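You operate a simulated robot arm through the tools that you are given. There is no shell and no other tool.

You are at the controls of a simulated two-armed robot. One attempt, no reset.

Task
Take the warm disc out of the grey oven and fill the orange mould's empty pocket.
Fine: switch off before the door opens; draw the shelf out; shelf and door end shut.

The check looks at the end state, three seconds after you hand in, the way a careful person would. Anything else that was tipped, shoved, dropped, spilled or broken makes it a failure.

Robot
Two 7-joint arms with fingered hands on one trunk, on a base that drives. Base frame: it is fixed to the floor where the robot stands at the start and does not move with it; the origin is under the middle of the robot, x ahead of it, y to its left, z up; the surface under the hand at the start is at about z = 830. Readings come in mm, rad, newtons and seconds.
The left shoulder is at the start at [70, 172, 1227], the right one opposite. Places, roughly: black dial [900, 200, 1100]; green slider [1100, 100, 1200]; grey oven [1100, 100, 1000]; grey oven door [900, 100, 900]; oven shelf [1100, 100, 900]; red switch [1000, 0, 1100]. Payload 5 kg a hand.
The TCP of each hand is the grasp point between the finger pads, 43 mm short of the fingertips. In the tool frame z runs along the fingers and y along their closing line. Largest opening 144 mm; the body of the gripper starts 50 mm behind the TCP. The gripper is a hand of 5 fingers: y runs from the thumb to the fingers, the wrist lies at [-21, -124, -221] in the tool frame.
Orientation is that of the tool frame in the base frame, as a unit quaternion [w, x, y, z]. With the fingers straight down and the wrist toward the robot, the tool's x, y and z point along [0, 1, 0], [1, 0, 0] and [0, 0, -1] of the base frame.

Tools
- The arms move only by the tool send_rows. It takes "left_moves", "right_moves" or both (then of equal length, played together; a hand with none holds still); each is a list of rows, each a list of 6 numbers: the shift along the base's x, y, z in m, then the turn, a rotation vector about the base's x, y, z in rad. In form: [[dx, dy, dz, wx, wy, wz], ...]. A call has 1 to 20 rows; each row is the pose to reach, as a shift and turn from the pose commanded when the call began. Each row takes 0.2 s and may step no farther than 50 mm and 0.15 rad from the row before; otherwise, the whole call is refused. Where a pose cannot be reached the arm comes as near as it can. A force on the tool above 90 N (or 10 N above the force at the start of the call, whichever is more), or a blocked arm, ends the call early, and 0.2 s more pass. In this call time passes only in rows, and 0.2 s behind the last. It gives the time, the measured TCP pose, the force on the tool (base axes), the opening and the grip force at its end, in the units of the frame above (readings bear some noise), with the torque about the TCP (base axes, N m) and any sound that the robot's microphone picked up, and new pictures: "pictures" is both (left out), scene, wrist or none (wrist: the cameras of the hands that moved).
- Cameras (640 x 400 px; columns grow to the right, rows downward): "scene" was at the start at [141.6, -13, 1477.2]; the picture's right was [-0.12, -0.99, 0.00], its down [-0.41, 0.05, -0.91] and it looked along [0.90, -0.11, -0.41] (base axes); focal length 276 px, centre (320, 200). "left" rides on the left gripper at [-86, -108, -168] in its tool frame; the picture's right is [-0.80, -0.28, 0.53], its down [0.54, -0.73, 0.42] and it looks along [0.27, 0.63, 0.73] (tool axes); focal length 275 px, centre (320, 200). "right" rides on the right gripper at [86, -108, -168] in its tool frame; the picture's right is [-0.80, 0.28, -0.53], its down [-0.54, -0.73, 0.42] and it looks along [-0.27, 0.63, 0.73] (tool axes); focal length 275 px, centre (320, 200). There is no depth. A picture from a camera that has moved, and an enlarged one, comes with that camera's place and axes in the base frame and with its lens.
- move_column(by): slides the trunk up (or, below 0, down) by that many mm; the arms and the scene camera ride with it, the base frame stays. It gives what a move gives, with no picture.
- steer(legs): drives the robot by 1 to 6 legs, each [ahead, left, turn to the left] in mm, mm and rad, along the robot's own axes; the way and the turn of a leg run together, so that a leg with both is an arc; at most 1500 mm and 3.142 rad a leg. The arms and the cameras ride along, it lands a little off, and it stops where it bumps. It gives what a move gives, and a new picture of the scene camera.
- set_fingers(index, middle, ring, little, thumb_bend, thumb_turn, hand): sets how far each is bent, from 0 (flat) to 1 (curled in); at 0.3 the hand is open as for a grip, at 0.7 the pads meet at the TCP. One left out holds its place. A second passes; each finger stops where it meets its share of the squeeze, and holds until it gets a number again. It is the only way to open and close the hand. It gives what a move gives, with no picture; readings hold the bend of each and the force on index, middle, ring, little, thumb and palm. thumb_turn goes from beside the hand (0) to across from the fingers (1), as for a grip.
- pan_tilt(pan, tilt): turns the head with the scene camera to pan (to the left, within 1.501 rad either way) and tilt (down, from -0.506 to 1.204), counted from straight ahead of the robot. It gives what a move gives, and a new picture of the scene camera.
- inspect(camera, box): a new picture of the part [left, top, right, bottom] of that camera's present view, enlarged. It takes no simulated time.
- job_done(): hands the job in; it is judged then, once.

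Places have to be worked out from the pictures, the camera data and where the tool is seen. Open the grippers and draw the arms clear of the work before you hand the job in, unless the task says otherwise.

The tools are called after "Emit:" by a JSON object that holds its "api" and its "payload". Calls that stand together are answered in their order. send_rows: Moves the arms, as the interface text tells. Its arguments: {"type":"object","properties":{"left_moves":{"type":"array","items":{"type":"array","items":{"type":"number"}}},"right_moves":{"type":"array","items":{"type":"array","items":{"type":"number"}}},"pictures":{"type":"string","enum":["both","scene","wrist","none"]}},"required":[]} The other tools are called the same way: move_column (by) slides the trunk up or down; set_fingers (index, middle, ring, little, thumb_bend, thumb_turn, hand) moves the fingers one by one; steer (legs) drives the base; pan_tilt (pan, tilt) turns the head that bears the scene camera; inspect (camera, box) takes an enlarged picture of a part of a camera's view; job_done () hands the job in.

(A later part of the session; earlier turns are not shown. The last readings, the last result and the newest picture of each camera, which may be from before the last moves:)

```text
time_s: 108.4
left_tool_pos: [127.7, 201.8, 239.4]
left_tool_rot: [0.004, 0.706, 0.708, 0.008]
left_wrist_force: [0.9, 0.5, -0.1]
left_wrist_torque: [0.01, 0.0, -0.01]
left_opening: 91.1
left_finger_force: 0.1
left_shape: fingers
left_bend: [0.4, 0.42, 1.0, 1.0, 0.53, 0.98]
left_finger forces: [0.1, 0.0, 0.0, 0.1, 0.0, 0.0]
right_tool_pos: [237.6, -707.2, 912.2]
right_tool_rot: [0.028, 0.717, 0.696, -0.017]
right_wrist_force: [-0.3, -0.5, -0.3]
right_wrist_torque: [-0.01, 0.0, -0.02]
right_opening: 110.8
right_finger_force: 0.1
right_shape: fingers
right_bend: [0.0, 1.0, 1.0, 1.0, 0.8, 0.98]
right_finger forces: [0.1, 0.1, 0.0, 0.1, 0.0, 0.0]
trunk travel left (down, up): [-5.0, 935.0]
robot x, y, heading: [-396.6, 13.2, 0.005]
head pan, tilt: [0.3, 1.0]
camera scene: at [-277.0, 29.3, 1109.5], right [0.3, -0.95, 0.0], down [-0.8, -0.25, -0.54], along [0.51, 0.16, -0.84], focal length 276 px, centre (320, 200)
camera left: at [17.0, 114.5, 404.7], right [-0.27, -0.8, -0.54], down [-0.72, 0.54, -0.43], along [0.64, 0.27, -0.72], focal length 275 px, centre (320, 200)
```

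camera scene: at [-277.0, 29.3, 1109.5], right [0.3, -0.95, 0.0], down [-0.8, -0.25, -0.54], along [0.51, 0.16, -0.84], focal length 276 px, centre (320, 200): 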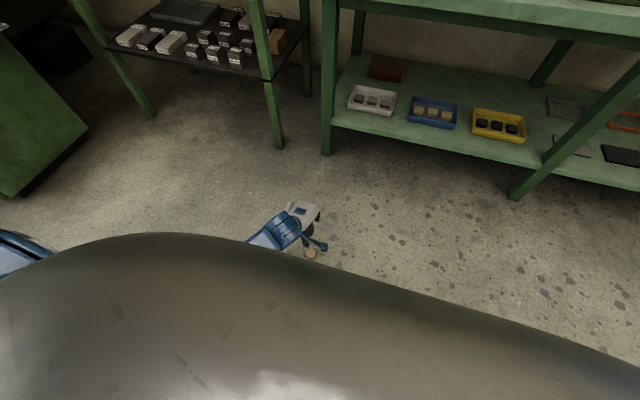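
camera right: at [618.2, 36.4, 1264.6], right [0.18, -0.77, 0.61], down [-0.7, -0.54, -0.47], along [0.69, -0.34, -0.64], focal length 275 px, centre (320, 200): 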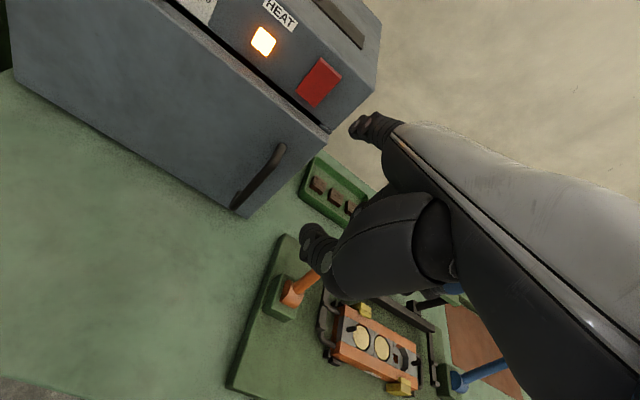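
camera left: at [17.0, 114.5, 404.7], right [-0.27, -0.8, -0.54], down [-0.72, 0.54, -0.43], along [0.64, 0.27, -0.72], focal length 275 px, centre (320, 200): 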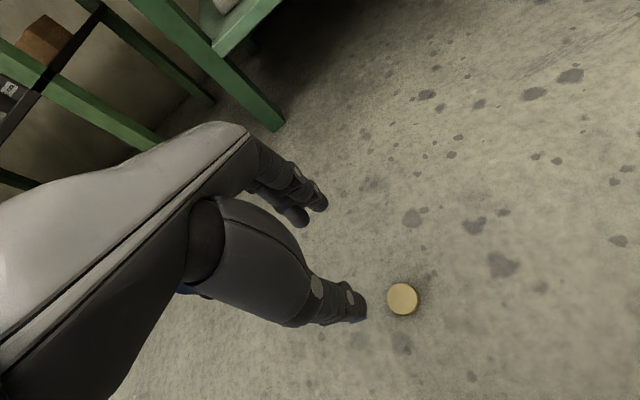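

The wrist view puts the disc at (129.5, 197). I'll descend to about 110 mm with the slight pitch that levels the tips.

Emit:
{"api": "send_rows", "payload": {"left_moves": [[-0.001, -0.001, -0.04, 0, 0.035, 0], [-0.001, -0.002, -0.08, 0, 0.07, 0], [-0.001, -0.002, -0.12, 0, 0.07, 0], [-0.001, -0.002, -0.145, 0, 0.07, 0]], "pictures": "wrist"}}

Emit:
{"api": "inspect", "payload": {"camera": "left", "box": [240, 140, 460, 340]}}

```text
time_s: 109.4
left_tool_pos: [127.6, 196.6, 93.6]
left_tool_rot: [-0.021, 0.706, 0.708, -0.019]
left_wrist_force: [0.6, -0.9, 0.3]
left_wrist_torque: [-0.02, 0.04, -0.02]
left_opening: 90.8
left_finger_force: 0.0
left_shape: fingers
left_bend: [0.4, 0.42, 1.0, 1.0, 0.53, 0.98]
left_finger forces: [0.0, 0.0, 0.1, 0.0, 0.0, 0.1]
right_tool_pos: [238.0, -708.2, 910.5]
right_tool_rot: [0.029, 0.717, 0.696, -0.017]
right_wrist_force: [0.7, -0.6, 0.6]
right_wrist_torque: [0.03, 0.0, 0.02]
right_opening: 110.7
right_finger_force: 0.1
right_shape: fingers
right_bend: [0.0, 1.0, 1.0, 1.0, 0.8, 0.98]
right_finger forces: [0.1, 0.0, 0.0, 0.0, 0.0, 0.1]
trunk travel left (down, up): [-5.0, 935.0]
robot x, y, heading: [-390.5, 9.2, 0.007]
head pan, tilt: [0.3, 1.0]
camera left: at [29.0, 110.3, 266.2], right [-0.31, -0.8, -0.52], down [-0.75, 0.54, -0.38], along [0.58, 0.27, -0.76], focal length 275 px, centre (320, 200)
```

left: 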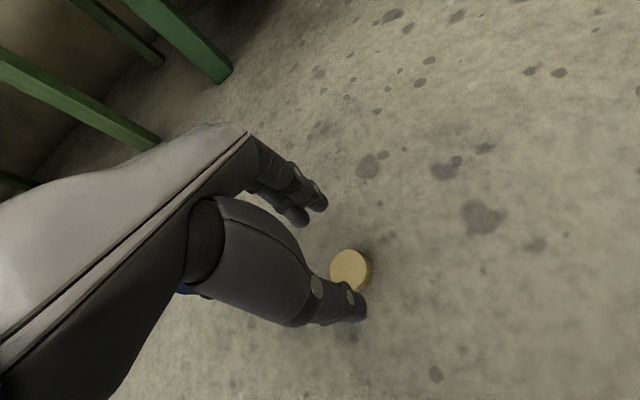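

```text
2.00 times, centred on (350, 240) of left
camera zoom: at [29.0, 110.3, 266.2], right [-0.31, -0.8, -0.52], down [-0.75, 0.54, -0.38], along [0.58, 0.27, -0.76], focal length 551 px, centre (260, 120)
```

zoom: 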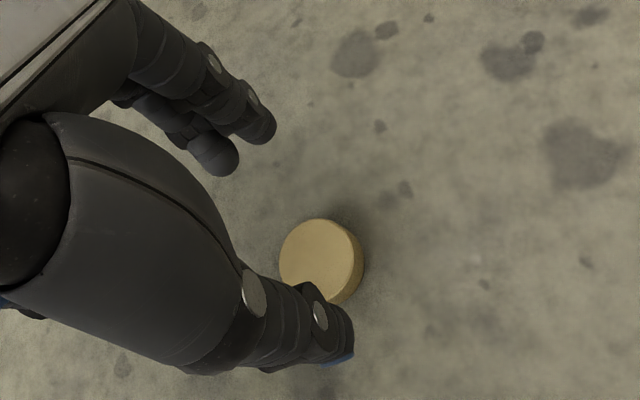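

Well lit here, with the disc at (127.5, 197.6). I'll shift 4 mm left for a centred pinch and descend to z≈60.

Emit:
{"api": "send_rows", "payload": {"left_moves": [[0.0, 0.004, -0.012, 0, 0, 0], [0.0, 0.004, -0.025, 0, 0, 0], [0.0, 0.004, -0.034, 0, 0, 0]], "pictures": "wrist"}}

Emit:
{"api": "inspect", "payload": {"camera": "left", "box": [260, 160, 420, 320]}}

```text
time_s: 110.2
left_tool_pos: [128.1, 202.7, 60.1]
left_tool_rot: [-0.021, 0.706, 0.708, -0.018]
left_wrist_force: [0.0, 0.6, -0.2]
left_wrist_torque: [-0.01, 0.01, 0.04]
left_opening: 91.2
left_finger_force: 0.0
left_shape: fingers
left_bend: [0.4, 0.42, 1.0, 1.0, 0.53, 0.98]
left_finger forces: [0.1, 0.0, 0.1, 0.0, 0.0, 0.0]
right_tool_pos: [236.8, -706.8, 911.6]
right_tool_rot: [0.028, 0.718, 0.695, -0.017]
right_wrist_force: [-0.2, 0.3, -0.7]
right_wrist_torque: [-0.01, 0.0, -0.02]
right_opening: 110.7
right_finger_force: 0.0
right_shape: fingers
right_bend: [0.0, 1.0, 1.0, 1.0, 0.8, 0.98]
right_finger forces: [0.0, 0.0, 0.0, 0.0, 0.1, 0.0]
trunk travel left (down, up): [-5.0, 935.0]
robot x, y, heading: [-394.3, 6.4, 0.008]
head pan, tilt: [0.3, 1.0]
camera left: at [27.9, 115.7, 232.7], right [-0.31, -0.8, -0.52], down [-0.75, 0.54, -0.38], along [0.58, 0.27, -0.77], focal length 275 px, centre (320, 200)
```

left: 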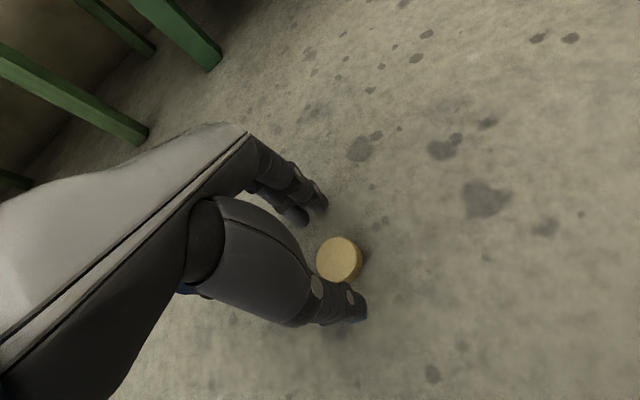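

```text
2.50 times, centred on (340, 240) of left
camera zoom: at [27.9, 115.7, 232.7], right [-0.31, -0.8, -0.52], down [-0.75, 0.54, -0.38], along [0.58, 0.27, -0.77], focal length 688 px, centre (270, 100)
```

zoom: 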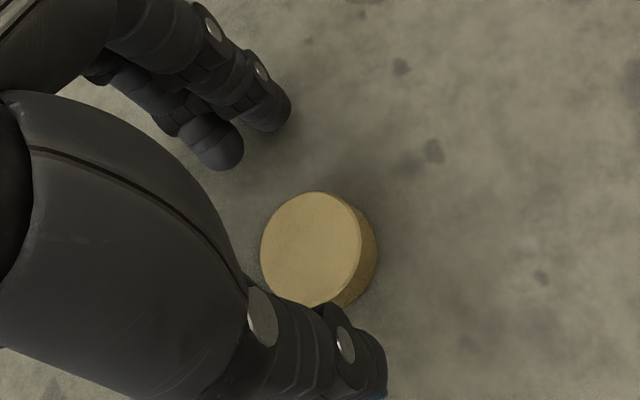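

I'll adjust 3 mm right to centre the pinch line and descend in small steps until the tips nearly touch the floor.

Emit:
{"api": "send_rows", "payload": {"left_moves": [[-0.001, -0.003, -0.003, 0, 0, 0], [-0.001, -0.003, -0.006, 0, 0, 0]], "pictures": "wrist"}}

Emit:
{"api": "inspect", "payload": {"camera": "left", "box": [260, 160, 420, 320]}}

```text
time_s: 110.8
left_tool_pos: [125.9, 200.2, 55.5]
left_tool_rot: [-0.022, 0.706, 0.708, -0.019]
left_wrist_force: [0.0, -0.2, 0.8]
left_wrist_torque: [0.0, 0.0, 0.02]
left_opening: 91.1
left_finger_force: 0.1
left_shape: fingers
left_bend: [0.4, 0.42, 1.0, 1.0, 0.53, 0.98]
left_finger forces: [0.0, 0.0, 0.0, 0.0, 0.1, 0.0]
right_tool_pos: [236.5, -707.7, 911.5]
right_tool_rot: [0.029, 0.718, 0.696, -0.017]
right_wrist_force: [-0.7, -0.4, 0.5]
right_wrist_torque: [0.02, 0.02, 0.01]
right_opening: 110.3
right_finger_force: 0.1
right_shape: fingers
right_bend: [0.0, 1.0, 1.0, 1.0, 0.8, 0.98]
right_finger forces: [0.0, 0.0, 0.0, 0.0, 0.0, 0.0]
trunk travel left (down, up): [-5.0, 935.0]
robot x, y, heading: [-393.0, 13.1, 0.008]
head pan, tilt: [0.3, 1.0]
camera left: at [26.4, 112.8, 226.8], right [-0.31, -0.8, -0.52], down [-0.75, 0.54, -0.38], along [0.58, 0.27, -0.76], focal length 275 px, centre (320, 200)
```

left: 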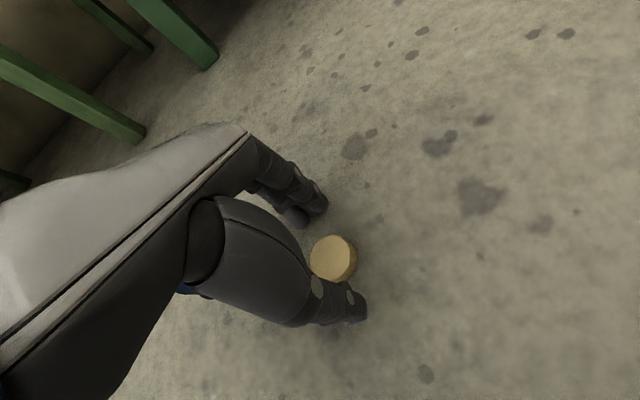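

```text
2.50 times, centred on (340, 240) of left
camera zoom: at [26.4, 112.8, 226.8], right [-0.31, -0.8, -0.52], down [-0.75, 0.54, -0.38], along [0.58, 0.27, -0.76], focal length 688 px, centre (270, 100)
```

zoom: 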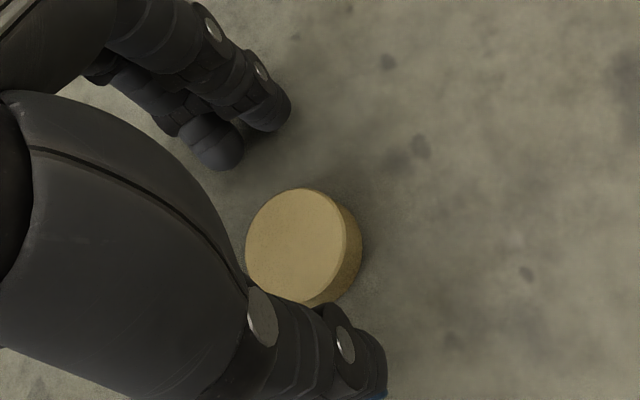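

The disc is centred on the pinch line. I'll lower 2 mm more and close to light contact.

Emit:
{"api": "send_rows", "payload": {"left_moves": [[0.0, 0.0, -0.002, 0, 0, 0]], "pictures": "none"}}

Emit:
{"api": "set_fingers", "payload": {"hand": "left", "index": 0.52, "middle": 0.55, "thumb_bend": 0.62}}

Emit:
{"api": "inspect", "payload": {"camera": "left", "box": [260, 160, 420, 320]}}

```text
time_s: 111.2
left_tool_pos: [125.3, 199.3, 54.1]
left_tool_rot: [-0.02, 0.705, 0.709, -0.019]
left_wrist_force: [0.5, -0.8, 0.1]
left_wrist_torque: [0.02, 0.02, -0.01]
left_opening: 91.2
left_finger_force: 0.1
left_shape: fingers
left_bend: [0.4, 0.42, 1.0, 1.0, 0.53, 0.98]
left_finger forces: [0.1, 0.0, 0.0, 0.0, 0.0, 0.0]
right_tool_pos: [236.7, -706.8, 911.2]
right_tool_rot: [0.029, 0.717, 0.696, -0.017]
right_wrist_force: [-0.5, 0.2, 0.2]
right_wrist_torque: [0.06, -0.01, -0.01]
right_opening: 110.8
right_finger_force: 0.1
right_shape: fingers
right_bend: [0.0, 1.0, 1.0, 1.0, 0.8, 0.98]
right_finger forces: [0.0, 0.1, 0.0, 0.1, 0.0, 0.0]
trunk travel left (down, up): [-5.0, 935.0]
robot x, y, heading: [-391.5, 8.4, 0.008]
head pan, tilt: [0.3, 1.0]
```

```text
time_s: 112.2
left_tool_pos: [125.2, 199.5, 52.5]
left_tool_rot: [-0.021, 0.706, 0.708, -0.018]
left_wrist_force: [0.9, -0.3, 0.1]
left_wrist_torque: [0.0, 0.03, 0.01]
left_opening: 54.4
left_finger_force: 0.1
left_shape: fingers
left_bend: [0.52, 0.55, 1.0, 1.0, 0.62, 0.98]
left_finger forces: [0.0, 0.0, 0.1, 0.1, 0.0, 0.0]
right_tool_pos: [236.8, -707.1, 911.5]
right_tool_rot: [0.028, 0.718, 0.695, -0.017]
right_wrist_force: [0.2, 0.3, 0.4]
right_wrist_torque: [-0.03, -0.01, -0.01]
right_opening: 110.6
right_finger_force: 0.1
right_shape: fingers
right_bend: [0.0, 1.0, 1.0, 1.0, 0.8, 0.98]
right_finger forces: [0.0, 0.0, 0.0, 0.1, 0.0, 0.0]
trunk travel left (down, up): [-5.0, 935.0]
robot x, y, heading: [-392.5, 8.2, 0.008]
head pan, tilt: [0.3, 1.0]
```

```text
2.50 times, centred on (340, 240) of left
camera zoom: at [26.4, 112.9, 225.2], right [-0.31, -0.8, -0.52], down [-0.75, 0.54, -0.38], along [0.58, 0.27, -0.77], focal length 688 px, centre (270, 100)
```

zoom: 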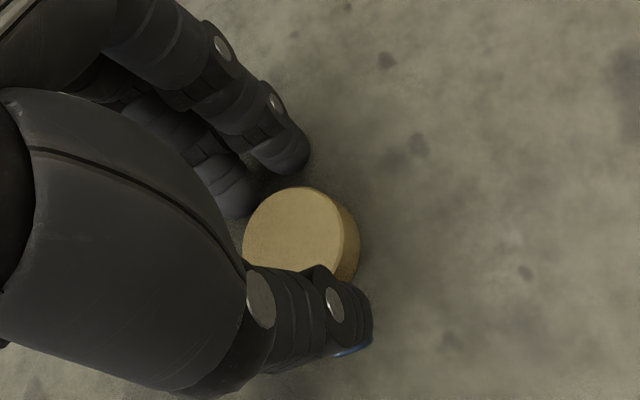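

Well aligned, with no floor contact. Now I'll close to firm contact.

Emit:
{"api": "set_fingers", "payload": {"hand": "left", "index": 0.6, "middle": 0.63, "thumb_bend": 0.68}}

Emit:
{"api": "inspect", "payload": {"camera": "left", "box": [260, 160, 420, 320]}}

```text
time_s: 113.2
left_tool_pos: [125.2, 199.2, 52.8]
left_tool_rot: [-0.022, 0.706, 0.708, -0.018]
left_wrist_force: [-0.1, -0.4, 1.6]
left_wrist_torque: [0.0, 0.03, 0.01]
left_opening: 39.5
left_finger_force: 6.2
left_shape: fingers
left_bend: [0.58, 0.61, 1.0, 1.0, 0.65, 0.97]
left_finger forces: [2.1, 4.2, 0.1, 0.0, 6.4, 0.0]
right_tool_pos: [236.7, -708.4, 911.8]
right_tool_rot: [0.029, 0.718, 0.696, -0.017]
right_wrist_force: [0.2, -0.5, 0.5]
right_wrist_torque: [0.01, -0.02, 0.02]
right_opening: 110.7
right_finger_force: 0.0
right_shape: fingers
right_bend: [0.0, 1.0, 1.0, 1.0, 0.8, 0.98]
right_finger forces: [0.0, 0.0, 0.1, 0.0, 0.0, 0.0]
trunk travel left (down, up): [-5.0, 935.0]
robot x, y, heading: [-394.1, 8.6, 0.005]
head pan, tilt: [0.3, 1.0]
```

```text
2.50 times, centred on (340, 240) of left
camera zoom: at [26.4, 112.9, 225.2], right [-0.31, -0.8, -0.52], down [-0.75, 0.54, -0.38], along [0.58, 0.27, -0.77], focal length 688 px, centre (270, 100)
```

zoom: 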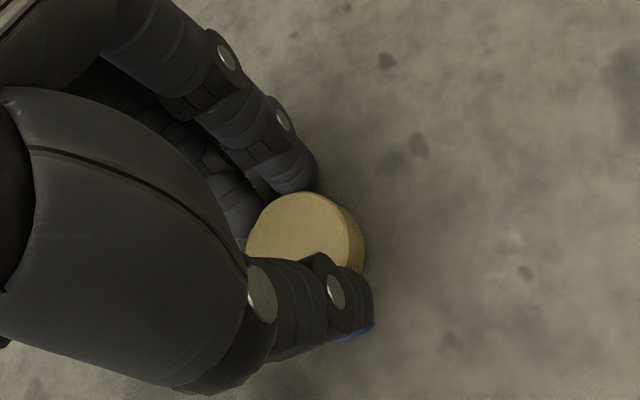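

Contact: thumb 6.4 N, middle 4.2, index 2.1. I'll firm it up with a bit more index.

Emit:
{"api": "set_fingers", "payload": {"hand": "left", "index": 0.66, "middle": 0.67, "thumb_bend": 0.74}}

Emit:
{"api": "inspect", "payload": {"camera": "left", "box": [280, 190, 400, 310]}}

```text
time_s: 114.2
left_tool_pos: [125.4, 198.1, 53.6]
left_tool_rot: [-0.022, 0.706, 0.708, -0.019]
left_wrist_force: [-0.5, 3.6, 3.4]
left_wrist_torque: [0.14, 0.06, -0.08]
left_opening: 37.6
left_finger_force: 15.4
left_shape: fingers
left_bend: [0.59, 0.62, 1.0, 1.0, 0.65, 0.96]
left_finger forces: [7.5, 8.7, 0.0, 0.0, 14.2, 0.1]
right_tool_pos: [237.4, -708.1, 910.7]
right_tool_rot: [0.029, 0.717, 0.696, -0.017]
right_wrist_force: [-0.4, -0.1, -0.1]
right_wrist_torque: [0.02, 0.0, -0.01]
right_opening: 110.6
right_finger_force: 0.1
right_shape: fingers
right_bend: [0.0, 1.0, 1.0, 1.0, 0.8, 0.98]
right_finger forces: [0.1, 0.0, 0.1, 0.0, 0.0, 0.0]
trunk travel left (down, up): [-5.0, 935.0]
robot x, y, heading: [-394.9, 11.7, 0.006]
head pan, tilt: [0.3, 1.0]
```

```text
3.33 times, centred on (340, 250) of left
camera zoom: at [26.4, 113.0, 225.3], right [-0.31, -0.8, -0.52], down [-0.75, 0.54, -0.38], along [0.58, 0.27, -0.76], focal length 918 px, centre (253, 33)
```

zoom: 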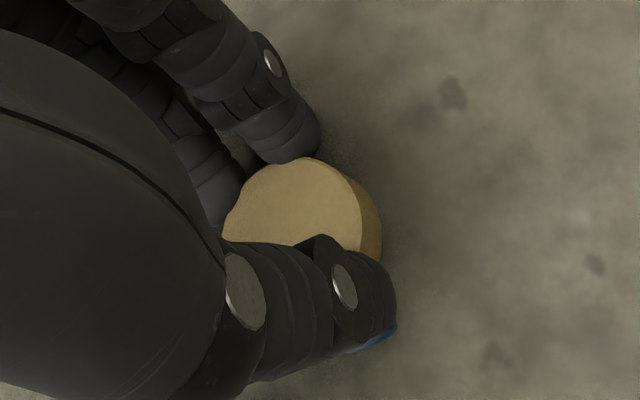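

Forces are 7.5, 8.7 and 14.2 N. I'll lift 15 mm slowly and check the forces and the picture before going further.

Emit:
{"api": "send_rows", "payload": {"left_moves": [[0.0, 0.0, 0.003, 0, 0, 0], [0.0, 0.0, 0.008, 0, 0, 0], [0.0, 0.0, 0.015, 0, 0, 0]], "pictures": "wrist"}}

Emit:
{"api": "inspect", "payload": {"camera": "left", "box": [280, 190, 400, 310]}}

Emit:
{"api": "inspect", "payload": {"camera": "scene", "box": [280, 220, 340, 270]}}

```text
time_s: 115.0
left_tool_pos: [123.1, 198.7, 67.5]
left_tool_rot: [-0.021, 0.705, 0.709, -0.018]
left_wrist_force: [0.5, -0.1, -0.4]
left_wrist_torque: [0.01, -0.03, 0.0]
left_opening: 37.1
left_finger_force: 12.6
left_shape: fingers
left_bend: [0.59, 0.63, 1.0, 1.0, 0.66, 0.96]
left_finger forces: [7.2, 7.0, 0.0, 0.0, 10.9, 0.1]
right_tool_pos: [237.6, -707.6, 911.9]
right_tool_rot: [0.028, 0.717, 0.696, -0.017]
right_wrist_force: [-0.3, 0.2, 0.0]
right_wrist_torque: [-0.02, 0.0, -0.01]
right_opening: 110.6
right_finger_force: 0.1
right_shape: fingers
right_bend: [0.0, 1.0, 1.0, 1.0, 0.8, 0.98]
right_finger forces: [0.0, 0.0, 0.1, 0.1, 0.0, 0.0]
trunk travel left (down, up): [-5.0, 935.0]
robot x, y, heading: [-394.8, 9.4, 0.009]
head pan, tilt: [0.3, 1.0]
camera left: at [25.2, 112.3, 240.0], right [-0.31, -0.8, -0.52], down [-0.75, 0.54, -0.38], along [0.58, 0.27, -0.77], focal length 275 px, centre (320, 200)
```

left: 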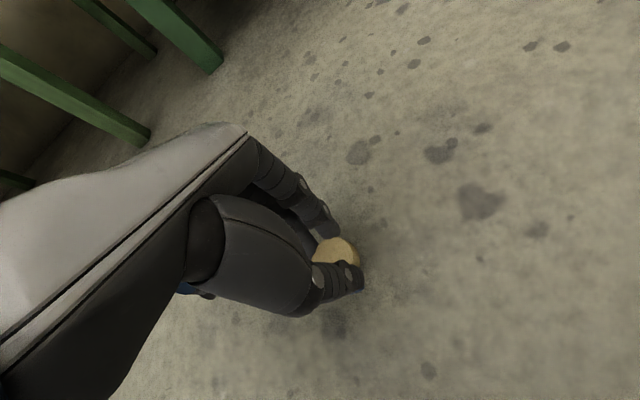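

```text
3.33 times, centred on (340, 250) of left
camera zoom: at [25.2, 112.3, 240.0], right [-0.31, -0.8, -0.52], down [-0.75, 0.54, -0.38], along [0.58, 0.27, -0.77], focal length 918 px, centre (253, 33)
```

zoom: 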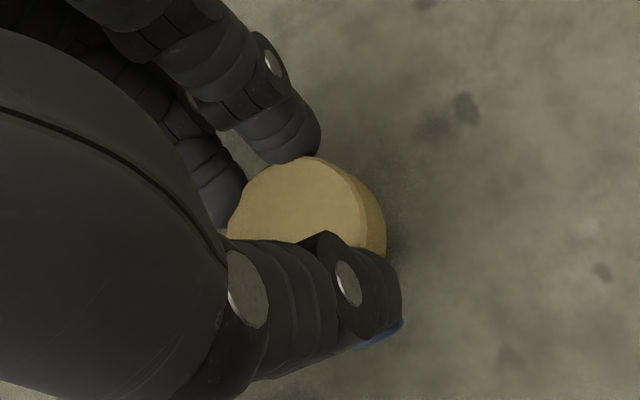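

```text
8.00 times, centred on (310, 245) of scene
camera zoom: at [-277.1, 29.2, 1109.5], right [0.3, -0.95, 0.0], down [-0.8, -0.25, -0.54], along [0.51, 0.16, -0.84], focal length 2204 px, centre (400, -160)
```

zoom: 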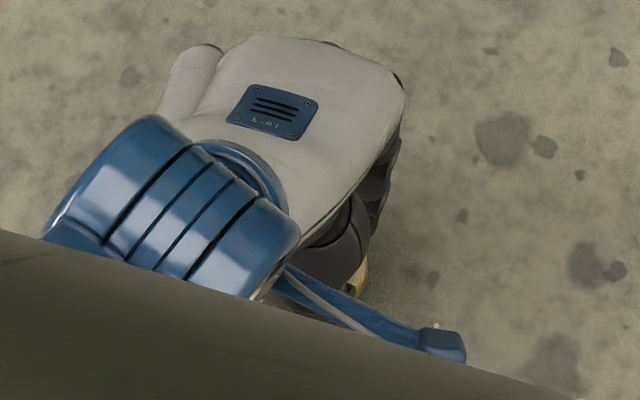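

The thumb force is creeping down, so the tips are probably gripping too high on the disc's rim, which would explain the earlier slip. I'll set it back on the floor and regrasp lower, with a bit more pitch so the fingers reach down too.

Emit:
{"api": "send_rows", "payload": {"left_moves": [[0.0, 0.0, -0.007, 0, 0, 0], [0.0, 0.0, -0.014, 0, 0, 0]], "pictures": "none"}}

Emit:
{"api": "set_fingers", "payload": {"hand": "left", "index": 0.5, "middle": 0.53, "thumb_bend": 0.59}}

Emit:
{"api": "send_rows", "payload": {"left_moves": [[0.002, 0.0, 0.0, 0, 0.05, 0], [0.005, 0.0, 0.0, 0, 0.1, 0]], "pictures": "wrist"}}

Emit:
{"api": "inspect", "payload": {"camera": "left", "box": [260, 160, 420, 320]}}

```text
time_s: 115.6
left_tool_pos: [125.5, 198.9, 53.8]
left_tool_rot: [-0.022, 0.706, 0.708, -0.019]
left_wrist_force: [0.2, -0.5, 0.4]
left_wrist_torque: [0.0, 0.01, 0.02]
left_opening: 37.2
left_finger_force: 12.5
left_shape: fingers
left_bend: [0.59, 0.63, 1.0, 1.0, 0.66, 0.96]
left_finger forces: [7.3, 7.0, 0.0, 0.0, 10.8, 0.1]
right_tool_pos: [236.0, -707.8, 910.7]
right_tool_rot: [0.029, 0.717, 0.696, -0.018]
right_wrist_force: [0.0, 1.0, 0.9]
right_wrist_torque: [-0.01, 0.01, 0.01]
right_opening: 110.5
right_finger_force: 0.0
right_shape: fingers
right_bend: [0.0, 1.0, 1.0, 1.0, 0.8, 0.98]
right_finger forces: [0.1, 0.1, 0.0, 0.0, 0.0, 0.0]
trunk travel left (down, up): [-5.0, 935.0]
robot x, y, heading: [-395.1, 4.7, 0.01]
head pan, tilt: [0.3, 1.0]
```

```text
time_s: 116.6
left_tool_pos: [125.6, 197.7, 54.8]
left_tool_rot: [-0.021, 0.706, 0.708, -0.018]
left_wrist_force: [-0.3, -0.6, -0.2]
left_wrist_torque: [0.0, -0.03, 0.01]
left_opening: 62.1
left_finger_force: 0.1
left_shape: fingers
left_bend: [0.5, 0.53, 1.0, 1.0, 0.59, 0.97]
left_finger forces: [0.0, 0.1, 0.0, 0.0, 0.0, 0.1]
right_tool_pos: [236.2, -707.5, 911.3]
right_tool_rot: [0.029, 0.717, 0.696, -0.017]
right_wrist_force: [0.5, 0.5, 0.2]
right_wrist_torque: [0.04, 0.01, 0.01]
right_opening: 110.8
right_finger_force: 0.0
right_shape: fingers
right_bend: [0.0, 1.0, 1.0, 1.0, 0.8, 0.98]
right_finger forces: [0.0, 0.0, 0.1, 0.1, 0.0, 0.0]
trunk travel left (down, up): [-5.0, 935.0]
robot x, y, heading: [-390.7, 11.2, 0.009]
head pan, tilt: [0.3, 1.0]
```

```text
time_s: 117.2
left_tool_pos: [131.1, 198.8, 54.5]
left_tool_rot: [-0.056, 0.704, 0.706, -0.053]
left_wrist_force: [0.2, -0.2, 12.0]
left_wrist_torque: [-0.18, -0.49, -0.03]
left_opening: 61.1
left_finger_force: 6.1
left_shape: fingers
left_bend: [0.51, 0.53, 1.0, 1.0, 0.59, 0.97]
left_finger forces: [11.2, 0.7, 0.0, 0.0, 0.0, 0.1]
right_tool_pos: [236.3, -708.1, 911.9]
right_tool_rot: [0.029, 0.717, 0.696, -0.018]
right_wrist_force: [-0.8, 0.1, 0.0]
right_wrist_torque: [0.0, -0.02, 0.0]
right_opening: 110.7
right_finger_force: 0.1
right_shape: fingers
right_bend: [0.0, 1.0, 1.0, 1.0, 0.8, 0.98]
right_finger forces: [0.0, 0.1, 0.0, 0.0, 0.0, 0.0]
trunk travel left (down, up): [-5.0, 935.0]
robot x, y, heading: [-393.2, 8.3, 0.008]
head pan, tilt: [0.3, 1.0]
camera left: at [49.5, 112.4, 235.9], right [-0.36, -0.8, -0.49], down [-0.78, 0.54, -0.31], along [0.51, 0.27, -0.82], focal length 275 px, centre (320, 200)
```

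left: 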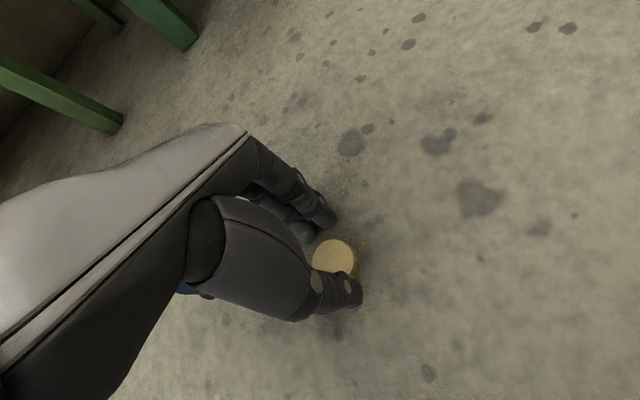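

```text
2.50 times, centred on (340, 240) of left
camera zoom: at [49.5, 112.4, 235.9], right [-0.36, -0.8, -0.49], down [-0.78, 0.54, -0.31], along [0.51, 0.27, -0.82], focal length 688 px, centre (270, 100)
```

zoom: 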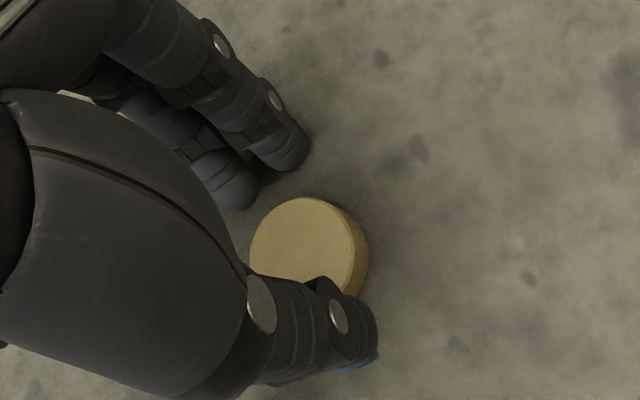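

The index touches the floor when open but rises as it closes. I'll raise slightly, pre-close to just wider than the disc, then lower to the floor before squeezing, so the contact ends up at mid-height.

Emit:
{"api": "send_rows", "payload": {"left_moves": [[-0.001, 0.0, 0.005, 0, -0.02, 0], [-0.002, 0.0, 0.006, 0, -0.04, 0]], "pictures": "none"}}

Emit:
{"api": "set_fingers", "payload": {"hand": "left", "index": 0.55, "middle": 0.57, "thumb_bend": 0.63}}

Emit:
{"api": "send_rows", "payload": {"left_moves": [[0.0, 0.0, -0.004, 0, 0, 0], [0.0, 0.0, -0.008, 0, 0, 0]], "pictures": "wrist"}}

Emit:
{"api": "inspect", "payload": {"camera": "left", "box": [260, 160, 420, 320]}}

```text
time_s: 117.8
left_tool_pos: [128.4, 197.5, 59.2]
left_tool_rot: [-0.042, 0.705, 0.707, -0.04]
left_wrist_force: [-0.3, -0.6, -0.8]
left_wrist_torque: [0.01, 0.02, -0.02]
left_opening: 62.5
left_finger_force: 0.1
left_shape: fingers
left_bend: [0.5, 0.53, 1.0, 1.0, 0.59, 0.97]
left_finger forces: [0.0, 0.0, 0.1, 0.0, 0.1, 0.0]
right_tool_pos: [238.6, -707.0, 910.3]
right_tool_rot: [0.03, 0.718, 0.696, -0.017]
right_wrist_force: [-0.4, -0.9, 0.4]
right_wrist_torque: [-0.02, -0.01, -0.03]
right_opening: 110.9
right_finger_force: 0.1
right_shape: fingers
right_bend: [0.0, 1.0, 1.0, 1.0, 0.8, 0.98]
right_finger forces: [0.0, 0.0, 0.0, 0.0, 0.0, 0.0]
trunk travel left (down, up): [-5.0, 935.0]
robot x, y, heading: [-393.8, 9.6, 0.005]
head pan, tilt: [0.3, 1.0]
```

```text
time_s: 118.8
left_tool_pos: [128.7, 198.3, 60.2]
left_tool_rot: [-0.042, 0.705, 0.707, -0.04]
left_wrist_force: [0.5, 0.8, -0.7]
left_wrist_torque: [0.0, 0.0, -0.02]
left_opening: 47.0
left_finger_force: 0.0
left_shape: fingers
left_bend: [0.55, 0.56, 1.0, 1.0, 0.63, 0.97]
left_finger forces: [0.0, 0.0, 0.0, 0.1, 0.0, 0.1]
right_tool_pos: [237.0, -708.9, 910.9]
right_tool_rot: [0.029, 0.717, 0.696, -0.017]
right_wrist_force: [-0.3, 0.4, -0.7]
right_wrist_torque: [0.02, 0.01, -0.01]
right_opening: 110.7
right_finger_force: 0.1
right_shape: fingers
right_bend: [0.0, 1.0, 1.0, 1.0, 0.8, 0.98]
right_finger forces: [0.1, 0.0, 0.0, 0.0, 0.0, 0.1]
trunk travel left (down, up): [-5.0, 935.0]
robot x, y, heading: [-394.1, 10.3, 0.01]
head pan, tilt: [0.3, 1.0]
```

```text
time_s: 119.4
left_tool_pos: [129.3, 199.0, 53.5]
left_tool_rot: [-0.041, 0.704, 0.708, -0.039]
left_wrist_force: [-0.6, -1.0, 7.4]
left_wrist_torque: [-0.05, 0.04, 0.0]
left_opening: 47.0
left_finger_force: 3.1
left_shape: fingers
left_bend: [0.55, 0.56, 1.0, 1.0, 0.63, 0.97]
left_finger forces: [2.0, 0.8, 0.0, 0.0, 3.7, 0.1]
right_tool_pos: [236.6, -707.9, 911.6]
right_tool_rot: [0.029, 0.717, 0.696, -0.017]
right_wrist_force: [-0.7, 0.5, 0.1]
right_wrist_torque: [0.02, 0.0, 0.0]
right_opening: 110.7
right_finger_force: 0.0
right_shape: fingers
right_bend: [0.0, 1.0, 1.0, 1.0, 0.8, 0.98]
right_finger forces: [0.0, 0.1, 0.0, 0.1, 0.1, 0.0]
trunk travel left (down, up): [-5.0, 935.0]
robot x, y, heading: [-394.5, 7.8, 0.009]
head pan, tilt: [0.3, 1.0]
camera left: at [40.4, 112.5, 230.2], right [-0.34, -0.8, -0.5], down [-0.77, 0.54, -0.34], along [0.54, 0.27, -0.8], focal length 275 px, centre (320, 200)
```

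left: 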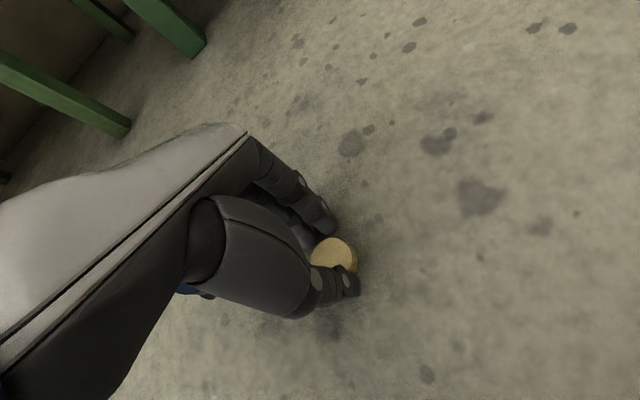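

```text
2.50 times, centred on (340, 240) of left
camera zoom: at [40.4, 112.5, 230.2], right [-0.34, -0.8, -0.5], down [-0.77, 0.54, -0.34], along [0.54, 0.27, -0.8], focal length 688 px, centre (270, 100)
```

zoom: 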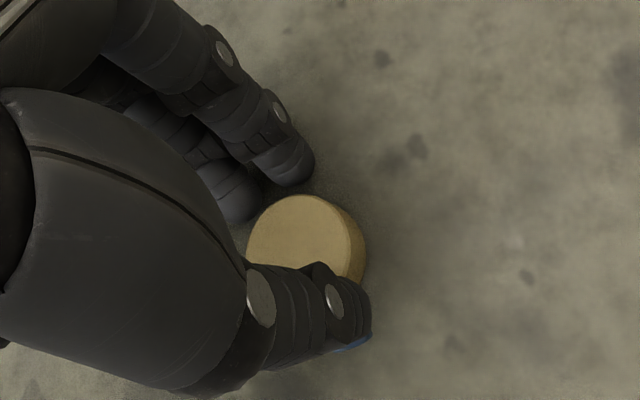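

The thumb is likely riding on the disc's upper edge at this pitch. I'll go back to a level hand, as in the first grasp that held steadily: open, level, lower to about 52 mm, and close firmly.

Emit:
{"api": "set_fingers", "payload": {"hand": "left", "index": 0.5, "middle": 0.52, "thumb_bend": 0.56}}

Emit:
{"api": "send_rows", "payload": {"left_moves": [[-0.002, 0.001, 0.001, 0, -0.05, 0], [-0.003, 0.001, 0.001, 0, -0.085, 0]], "pictures": "wrist"}}

Emit:
{"api": "inspect", "payload": {"camera": "left", "box": [260, 160, 420, 320]}}

```text
time_s: 120.4
left_tool_pos: [127.8, 198.5, 52.1]
left_tool_rot: [-0.041, 0.705, 0.707, -0.039]
left_wrist_force: [-5.3, -2.3, 17.3]
left_wrist_torque: [-0.27, -0.35, -0.08]
left_opening: 59.3
left_finger_force: 8.8
left_shape: fingers
left_bend: [0.55, 0.54, 1.0, 1.0, 0.56, 0.97]
left_finger forces: [14.9, 2.9, 0.2, 0.1, 0.1, 0.1]
right_tool_pos: [236.4, -708.4, 911.9]
right_tool_rot: [0.029, 0.717, 0.697, -0.017]
right_wrist_force: [-0.6, 0.6, -0.4]
right_wrist_torque: [0.0, 0.03, -0.03]
right_opening: 110.6
right_finger_force: 0.0
right_shape: fingers
right_bend: [0.0, 1.0, 1.0, 1.0, 0.8, 0.98]
right_finger forces: [0.0, 0.0, 0.0, 0.0, 0.1, 0.2]
trunk travel left (down, up): [-5.0, 935.0]
robot x, y, heading: [-393.6, 11.5, 0.009]
head pan, tilt: [0.3, 1.0]
```

```text
time_s: 121.0
left_tool_pos: [125.7, 200.5, 53.9]
left_tool_rot: [-0.012, 0.706, 0.708, -0.01]
left_wrist_force: [0.4, -0.8, 1.0]
left_wrist_torque: [0.02, 0.02, -0.01]
left_opening: 67.1
left_finger_force: 0.1
left_shape: fingers
left_bend: [0.5, 0.52, 1.0, 1.0, 0.56, 0.97]
left_finger forces: [0.0, 0.0, 0.1, 0.1, 0.0, 0.0]
right_tool_pos: [237.6, -708.3, 911.1]
right_tool_rot: [0.029, 0.717, 0.696, -0.017]
right_wrist_force: [-0.5, -0.3, -0.1]
right_wrist_torque: [-0.03, -0.02, 0.0]
right_opening: 110.5
right_finger_force: 0.1
right_shape: fingers
right_bend: [0.0, 1.0, 1.0, 1.0, 0.8, 0.98]
right_finger forces: [0.0, 0.0, 0.1, 0.0, 0.1, 0.0]
trunk travel left (down, up): [-5.0, 935.0]
robot x, y, heading: [-391.6, 10.0, 0.016]
head pan, tilt: [0.3, 1.0]
camera left: at [22.1, 114.4, 221.9], right [-0.3, -0.8, -0.53], down [-0.74, 0.54, -0.4], along [0.6, 0.27, -0.75], focal length 275 px, centre (320, 200)
```

left: 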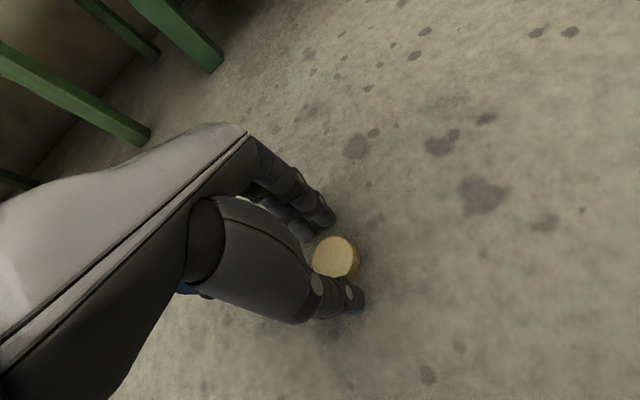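

```text
2.50 times, centred on (340, 240) of left
camera zoom: at [22.1, 114.4, 221.9], right [-0.3, -0.8, -0.53], down [-0.74, 0.54, -0.4], along [0.6, 0.27, -0.75], focal length 688 px, centre (270, 100)
```

zoom: 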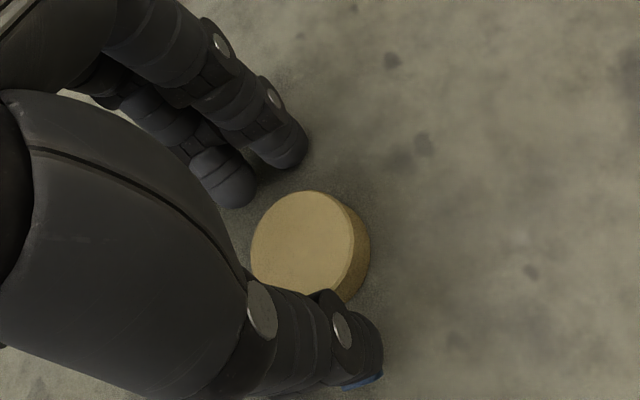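

Level again with the disc between the tips. I'll lower 2.5 mm until something just touches the floor.

Emit:
{"api": "send_rows", "payload": {"left_moves": [[0.0, 0.0, -0.002, 0, 0, 0], [0.0, 0.0, -0.0035, 0, 0, 0]], "pictures": "none"}}

Emit:
{"api": "set_fingers", "payload": {"hand": "left", "index": 0.58, "middle": 0.61, "thumb_bend": 0.66}}

Emit:
{"api": "inspect", "payload": {"camera": "left", "box": [280, 190, 400, 310]}}

```text
time_s: 121.6
left_tool_pos: [126.2, 202.2, 50.7]
left_tool_rot: [-0.012, 0.705, 0.709, -0.009]
left_wrist_force: [0.1, -0.2, 1.0]
left_wrist_torque: [0.02, -0.01, 0.01]
left_opening: 66.9
left_finger_force: 0.2
left_shape: fingers
left_bend: [0.5, 0.52, 1.0, 1.0, 0.56, 0.97]
left_finger forces: [0.1, 0.2, 0.1, 0.1, 0.1, 0.0]
right_tool_pos: [236.4, -709.1, 911.6]
right_tool_rot: [0.028, 0.718, 0.696, -0.017]
right_wrist_force: [-0.1, 0.9, -0.2]
right_wrist_torque: [0.0, 0.02, 0.01]
right_opening: 110.5
right_finger_force: 0.2
right_shape: fingers
right_bend: [0.0, 1.0, 1.0, 1.0, 0.8, 0.98]
right_finger forces: [0.0, 0.1, 0.1, 0.1, 0.0, 0.1]
trunk travel left (down, up): [-5.0, 935.0]
robot x, y, heading: [-390.4, 10.3, 0.014]
head pan, tilt: [0.3, 1.0]
```

```text
time_s: 122.6
left_tool_pos: [126.0, 201.8, 51.4]
left_tool_rot: [-0.012, 0.705, 0.709, -0.009]
left_wrist_force: [-0.2, 0.4, -0.4]
left_wrist_torque: [-0.01, -0.02, -0.03]
left_opening: 44.0
left_finger_force: 3.0
left_shape: fingers
left_bend: [0.56, 0.6, 1.0, 1.0, 0.64, 0.97]
left_finger forces: [1.4, 1.4, 0.0, 0.0, 3.0, 0.1]
right_tool_pos: [234.2, -708.7, 913.0]
right_tool_rot: [0.029, 0.717, 0.696, -0.017]
right_wrist_force: [0.0, 0.6, -0.2]
right_wrist_torque: [0.0, 0.0, -0.02]
right_opening: 110.6
right_finger_force: 0.0
right_shape: fingers
right_bend: [0.0, 1.0, 1.0, 1.0, 0.8, 0.98]
right_finger forces: [0.1, 0.0, 0.1, 0.1, 0.1, 0.1]
trunk travel left (down, up): [-5.0, 935.0]
robot x, y, heading: [-392.3, 12.9, 0.005]
head pan, tilt: [0.3, 1.0]
```

```text
3.33 times, centred on (340, 250) of left
camera zoom: at [22.7, 115.1, 220.2], right [-0.3, -0.8, -0.53], down [-0.74, 0.54, -0.4], along [0.6, 0.27, -0.75], focal length 918 px, centre (253, 33)
```

zoom: 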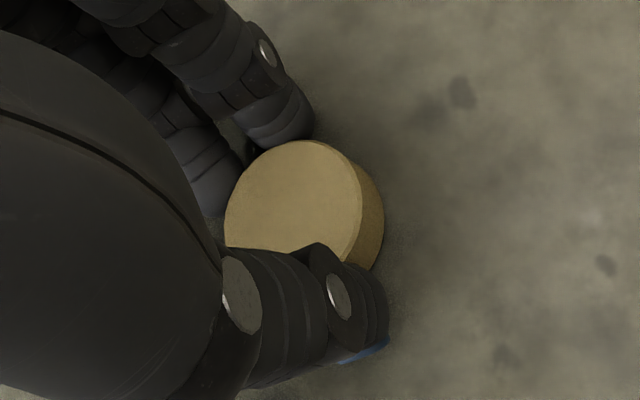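

A clean side contact: 1.4 + 1.4 against 3.0 N with no vertical load. I'll squeeze.

Emit:
{"api": "set_fingers", "payload": {"hand": "left", "index": 0.65, "middle": 0.69, "thumb_bend": 0.75}}

Emit:
{"api": "inspect", "payload": {"camera": "left", "box": [280, 190, 400, 310]}}

```text
time_s: 123.6
left_tool_pos: [125.3, 200.9, 51.3]
left_tool_rot: [-0.012, 0.706, 0.709, -0.008]
left_wrist_force: [0.3, -0.2, -0.6]
left_wrist_torque: [-0.04, 0.02, -0.02]
left_opening: 41.0
left_finger_force: 18.2
left_shape: fingers
left_bend: [0.57, 0.64, 1.0, 1.0, 0.65, 0.96]
left_finger forces: [10.4, 6.4, 0.1, 0.0, 19.1, 0.0]
right_tool_pos: [236.7, -708.1, 911.4]
right_tool_rot: [0.029, 0.717, 0.696, -0.017]
right_wrist_force: [1.0, 0.4, -0.3]
right_wrist_torque: [0.03, 0.0, 0.02]
right_opening: 110.3
right_finger_force: 0.1
right_shape: fingers
right_bend: [0.0, 1.0, 1.0, 1.0, 0.8, 0.98]
right_finger forces: [0.0, 0.0, 0.1, 0.0, 0.0, 0.0]
trunk travel left (down, up): [-5.0, 935.0]
robot x, y, heading: [-391.8, 8.6, 0.007]
head pan, tilt: [0.3, 1.0]
```

```text
3.33 times, centred on (340, 250) of left
camera zoom: at [22.8, 114.6, 220.3], right [-0.3, -0.8, -0.53], down [-0.74, 0.54, -0.4], along [0.6, 0.27, -0.75], focal length 918 px, centre (253, 33)
```

zoom: 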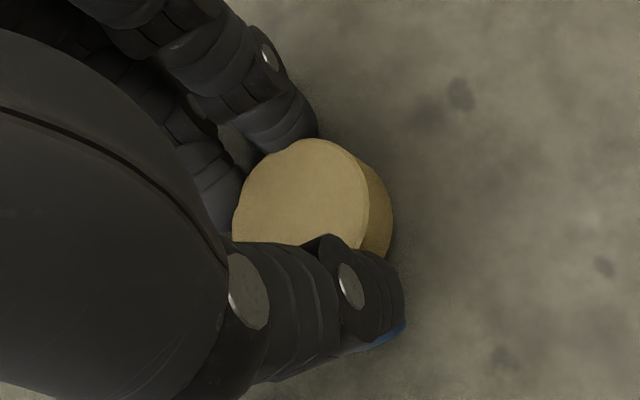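

A firm grip now, 10.4 + 6.4 against 19 N, with no vertical load. Lifting 20 mm to verify.

Emit:
{"api": "send_rows", "payload": {"left_moves": [[0.0, 0.0, 0.003, 0, 0, 0], [0.0, 0.0, 0.008, 0, 0, 0], [0.0, 0.0, 0.014, 0, 0, 0], [0.0, 0.0, 0.02, 0, 0, 0]], "pictures": "wrist"}}

Emit:
{"api": "inspect", "payload": {"camera": "left", "box": [280, 190, 400, 310]}}

```text
time_s: 124.6
left_tool_pos: [124.1, 197.1, 67.2]
left_tool_rot: [-0.012, 0.706, 0.708, -0.011]
left_wrist_force: [1.5, -0.7, -0.8]
left_wrist_torque: [0.04, -0.03, 0.03]
left_opening: 41.3
left_finger_force: 18.1
left_shape: fingers
left_bend: [0.57, 0.64, 1.0, 1.0, 0.66, 0.96]
left_finger forces: [10.4, 6.5, 0.0, 0.1, 19.0, 0.1]
right_tool_pos: [237.2, -706.9, 911.1]
right_tool_rot: [0.029, 0.717, 0.696, -0.017]
right_wrist_force: [-0.2, -0.1, -0.5]
right_wrist_torque: [0.01, 0.01, 0.0]
right_opening: 110.6
right_finger_force: 0.1
right_shape: fingers
right_bend: [0.0, 1.0, 1.0, 1.0, 0.8, 0.98]
right_finger forces: [0.0, 0.0, 0.1, 0.0, 0.0, 0.0]
trunk travel left (down, up): [-5.0, 935.0]
robot x, y, heading: [-394.2, 8.7, 0.007]
head pan, tilt: [0.3, 1.0]
camera left: at [20.6, 111.9, 237.6], right [-0.3, -0.8, -0.53], down [-0.74, 0.54, -0.4], along [0.6, 0.27, -0.75], focal length 275 px, centre (320, 200)
```

left: 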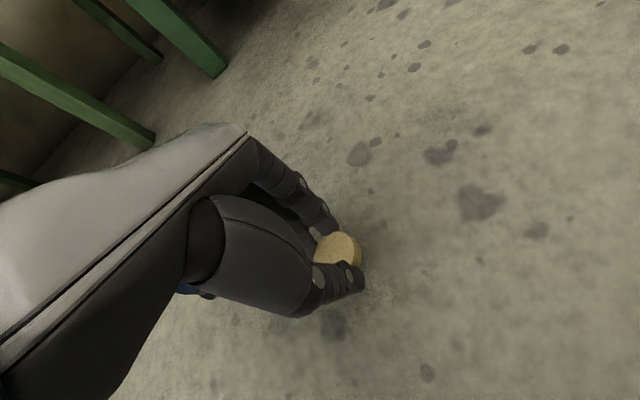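

```text
3.33 times, centred on (340, 250) of left
camera zoom: at [20.6, 111.9, 237.6], right [-0.3, -0.8, -0.53], down [-0.74, 0.54, -0.4], along [0.6, 0.27, -0.75], focal length 918 px, centre (253, 33)
```

zoom: 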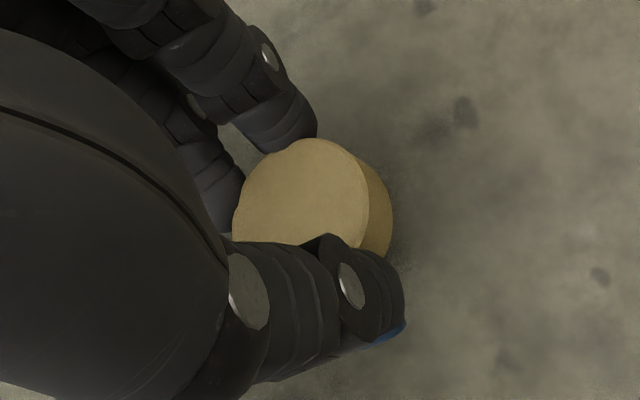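

The grip is steady, with forces unchanged after the lift. I'll raise the arm, then the trunk.

Emit:
{"api": "send_rows", "payload": {"left_moves": [[0.0, 0.0, 0.02, 0, 0, 0], [0.0, 0.0, 0.05, 0, 0, 0], [0.003, 0.0, 0.085, 0, 0, 0], [0.006, 0.0, 0.12, 0, 0, 0], [0.01, 0.0, 0.155, 0, 0, 0], [0.014, 0.0, 0.19, 0, 0, 0], [0.018, 0.0, 0.225, 0, 0, 0], [0.022, 0.0, 0.26, 0, 0, 0], [0.026, 0.0, 0.295, 0, 0, 0], [0.03, 0.0, 0.33, 0, 0, 0], [0.034, 0.0, 0.36, 0, 0, 0], [0.036, 0.0, 0.38, 0, 0, 0]], "pictures": "wrist"}}

Emit:
{"api": "inspect", "payload": {"camera": "left", "box": [280, 190, 400, 310]}}

```text
time_s: 127.2
left_tool_pos: [160.0, 200.1, 450.4]
left_tool_rot: [-0.013, 0.706, 0.708, -0.011]
left_wrist_force: [-0.7, 0.5, -0.1]
left_wrist_torque: [-0.02, -0.03, 0.0]
left_opening: 40.9
left_finger_force: 18.2
left_shape: fingers
left_bend: [0.57, 0.64, 1.0, 1.0, 0.66, 0.96]
left_finger forces: [10.5, 7.0, 0.0, 0.1, 18.8, 0.0]
right_tool_pos: [237.2, -708.3, 911.7]
right_tool_rot: [0.029, 0.718, 0.696, -0.017]
right_wrist_force: [0.0, 0.2, -0.4]
right_wrist_torque: [0.01, 0.0, 0.0]
right_opening: 110.5
right_finger_force: 0.0
right_shape: fingers
right_bend: [0.0, 1.0, 1.0, 1.0, 0.8, 0.98]
right_finger forces: [0.1, 0.0, 0.0, 0.0, 0.0, 0.1]
trunk travel left (down, up): [-5.0, 935.0]
robot x, y, heading: [-393.3, 7.6, 0.007]
head pan, tilt: [0.3, 1.0]
camera left: at [56.4, 114.5, 619.3], right [-0.3, -0.8, -0.53], down [-0.74, 0.54, -0.4], along [0.6, 0.27, -0.75], focal length 275 px, centre (320, 200)
```

left: 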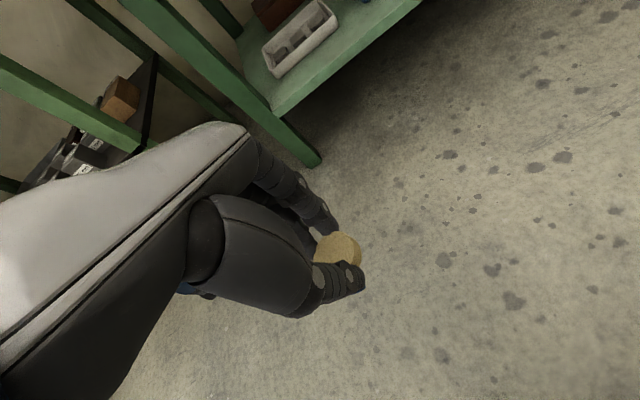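

```text
3.33 times, centred on (340, 250) of left
camera zoom: at [56.4, 114.5, 619.3], right [-0.3, -0.8, -0.53], down [-0.74, 0.54, -0.4], along [0.6, 0.27, -0.75], focal length 918 px, centre (253, 33)
```

zoom: 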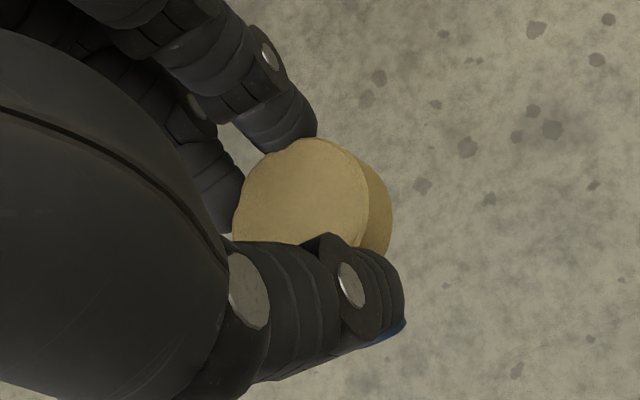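

The disc is rock steady in the grip. Raising the trunk back up.

Emit:
{"api": "move_column", "payload": {"by": 320}}

Emit:
{"api": "send_rows", "payload": {"left_moves": [[0.0, 0.0, 0.03, 0, 0, 0], [0.01, 0.0, 0.065, 0, 0, 0], [0.02, 0.0, 0.1, 0, 0, 0], [0.03, 0.01, 0.135, 0, 0, 0], [0.04, 0.02, 0.17, 0, 0, 0], [0.05, 0.03, 0.205, 0, 0, 0], [0.06, 0.04, 0.24, 0, 0, 0], [0.07, 0.05, 0.275, 0, 0, 0], [0.08, 0.06, 0.3, 0, 0, 0]], "pictures": "both"}}

```text
time_s: 130.4
left_tool_pos: [159.7, 201.0, 769.7]
left_tool_rot: [-0.013, 0.706, 0.708, -0.01]
left_wrist_force: [0.1, -0.3, -0.1]
left_wrist_torque: [0.0, -0.01, -0.02]
left_opening: 40.9
left_finger_force: 18.1
left_shape: fingers
left_bend: [0.57, 0.64, 1.0, 1.0, 0.66, 0.96]
left_finger forces: [10.4, 7.0, 0.1, 0.0, 18.8, 0.0]
right_tool_pos: [237.2, -706.9, 1231.9]
right_tool_rot: [0.029, 0.717, 0.696, -0.017]
right_wrist_force: [0.2, 0.0, 0.1]
right_wrist_torque: [-0.01, -0.01, 0.0]
right_opening: 110.5
right_finger_force: 0.0
right_shape: fingers
right_bend: [0.0, 1.0, 1.0, 1.0, 0.8, 0.98]
right_finger forces: [0.0, 0.0, 0.0, 0.0, 0.1, 0.1]
trunk travel left (down, up): [-325.0, 615.0]
robot x, y, heading: [-398.2, 10.4, 0.009]
head pan, tilt: [0.3, 1.0]
```

```text
time_s: 132.4
left_tool_pos: [241.3, 261.9, 1069.8]
left_tool_rot: [-0.012, 0.706, 0.708, -0.011]
left_wrist_force: [-0.1, 0.5, -0.3]
left_wrist_torque: [-0.01, 0.01, 0.01]
left_opening: 40.7
left_finger_force: 17.1
left_shape: fingers
left_bend: [0.57, 0.64, 1.0, 1.0, 0.66, 0.95]
left_finger forces: [10.4, 6.8, 0.0, 0.0, 18.3, 0.0]
right_tool_pos: [236.8, -707.4, 1232.2]
right_tool_rot: [0.03, 0.717, 0.696, -0.018]
right_wrist_force: [0.0, -0.3, -0.3]
right_wrist_torque: [-0.01, -0.01, 0.02]
right_opening: 110.4
right_finger_force: 0.1
right_shape: fingers
right_bend: [0.0, 1.0, 1.0, 1.0, 0.8, 0.98]
right_finger forces: [0.1, 0.0, 0.0, 0.1, 0.0, 0.0]
trunk travel left (down, up): [-325.0, 615.0]
robot x, y, heading: [-392.8, 8.2, 0.01]
head pan, tilt: [0.3, 1.0]
camera scene: at [-277.1, 30.2, 1429.4], right [0.3, -0.95, 0.0], down [-0.8, -0.26, -0.54], along [0.51, 0.16, -0.84], focal length 276 px, centre (320, 200)
camera left: at [138.0, 175.9, 1239.8], right [-0.3, -0.8, -0.53], down [-0.74, 0.54, -0.4], along [0.6, 0.27, -0.75], focal length 275 px, centre (320, 200)
```

scene: 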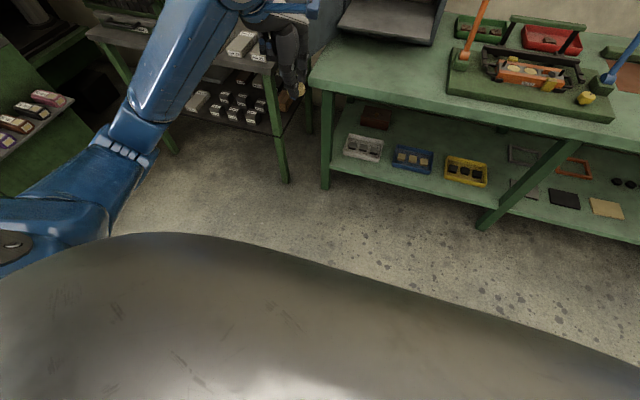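
left: 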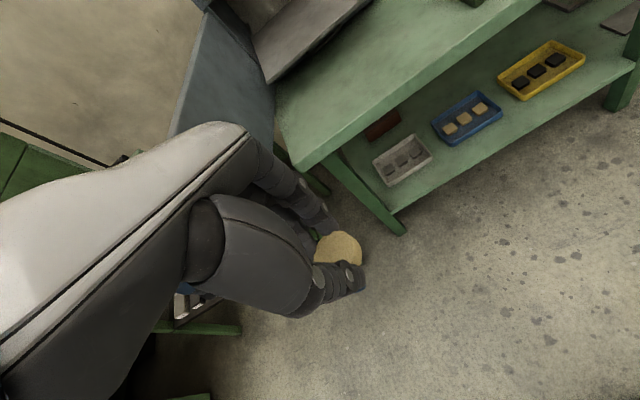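

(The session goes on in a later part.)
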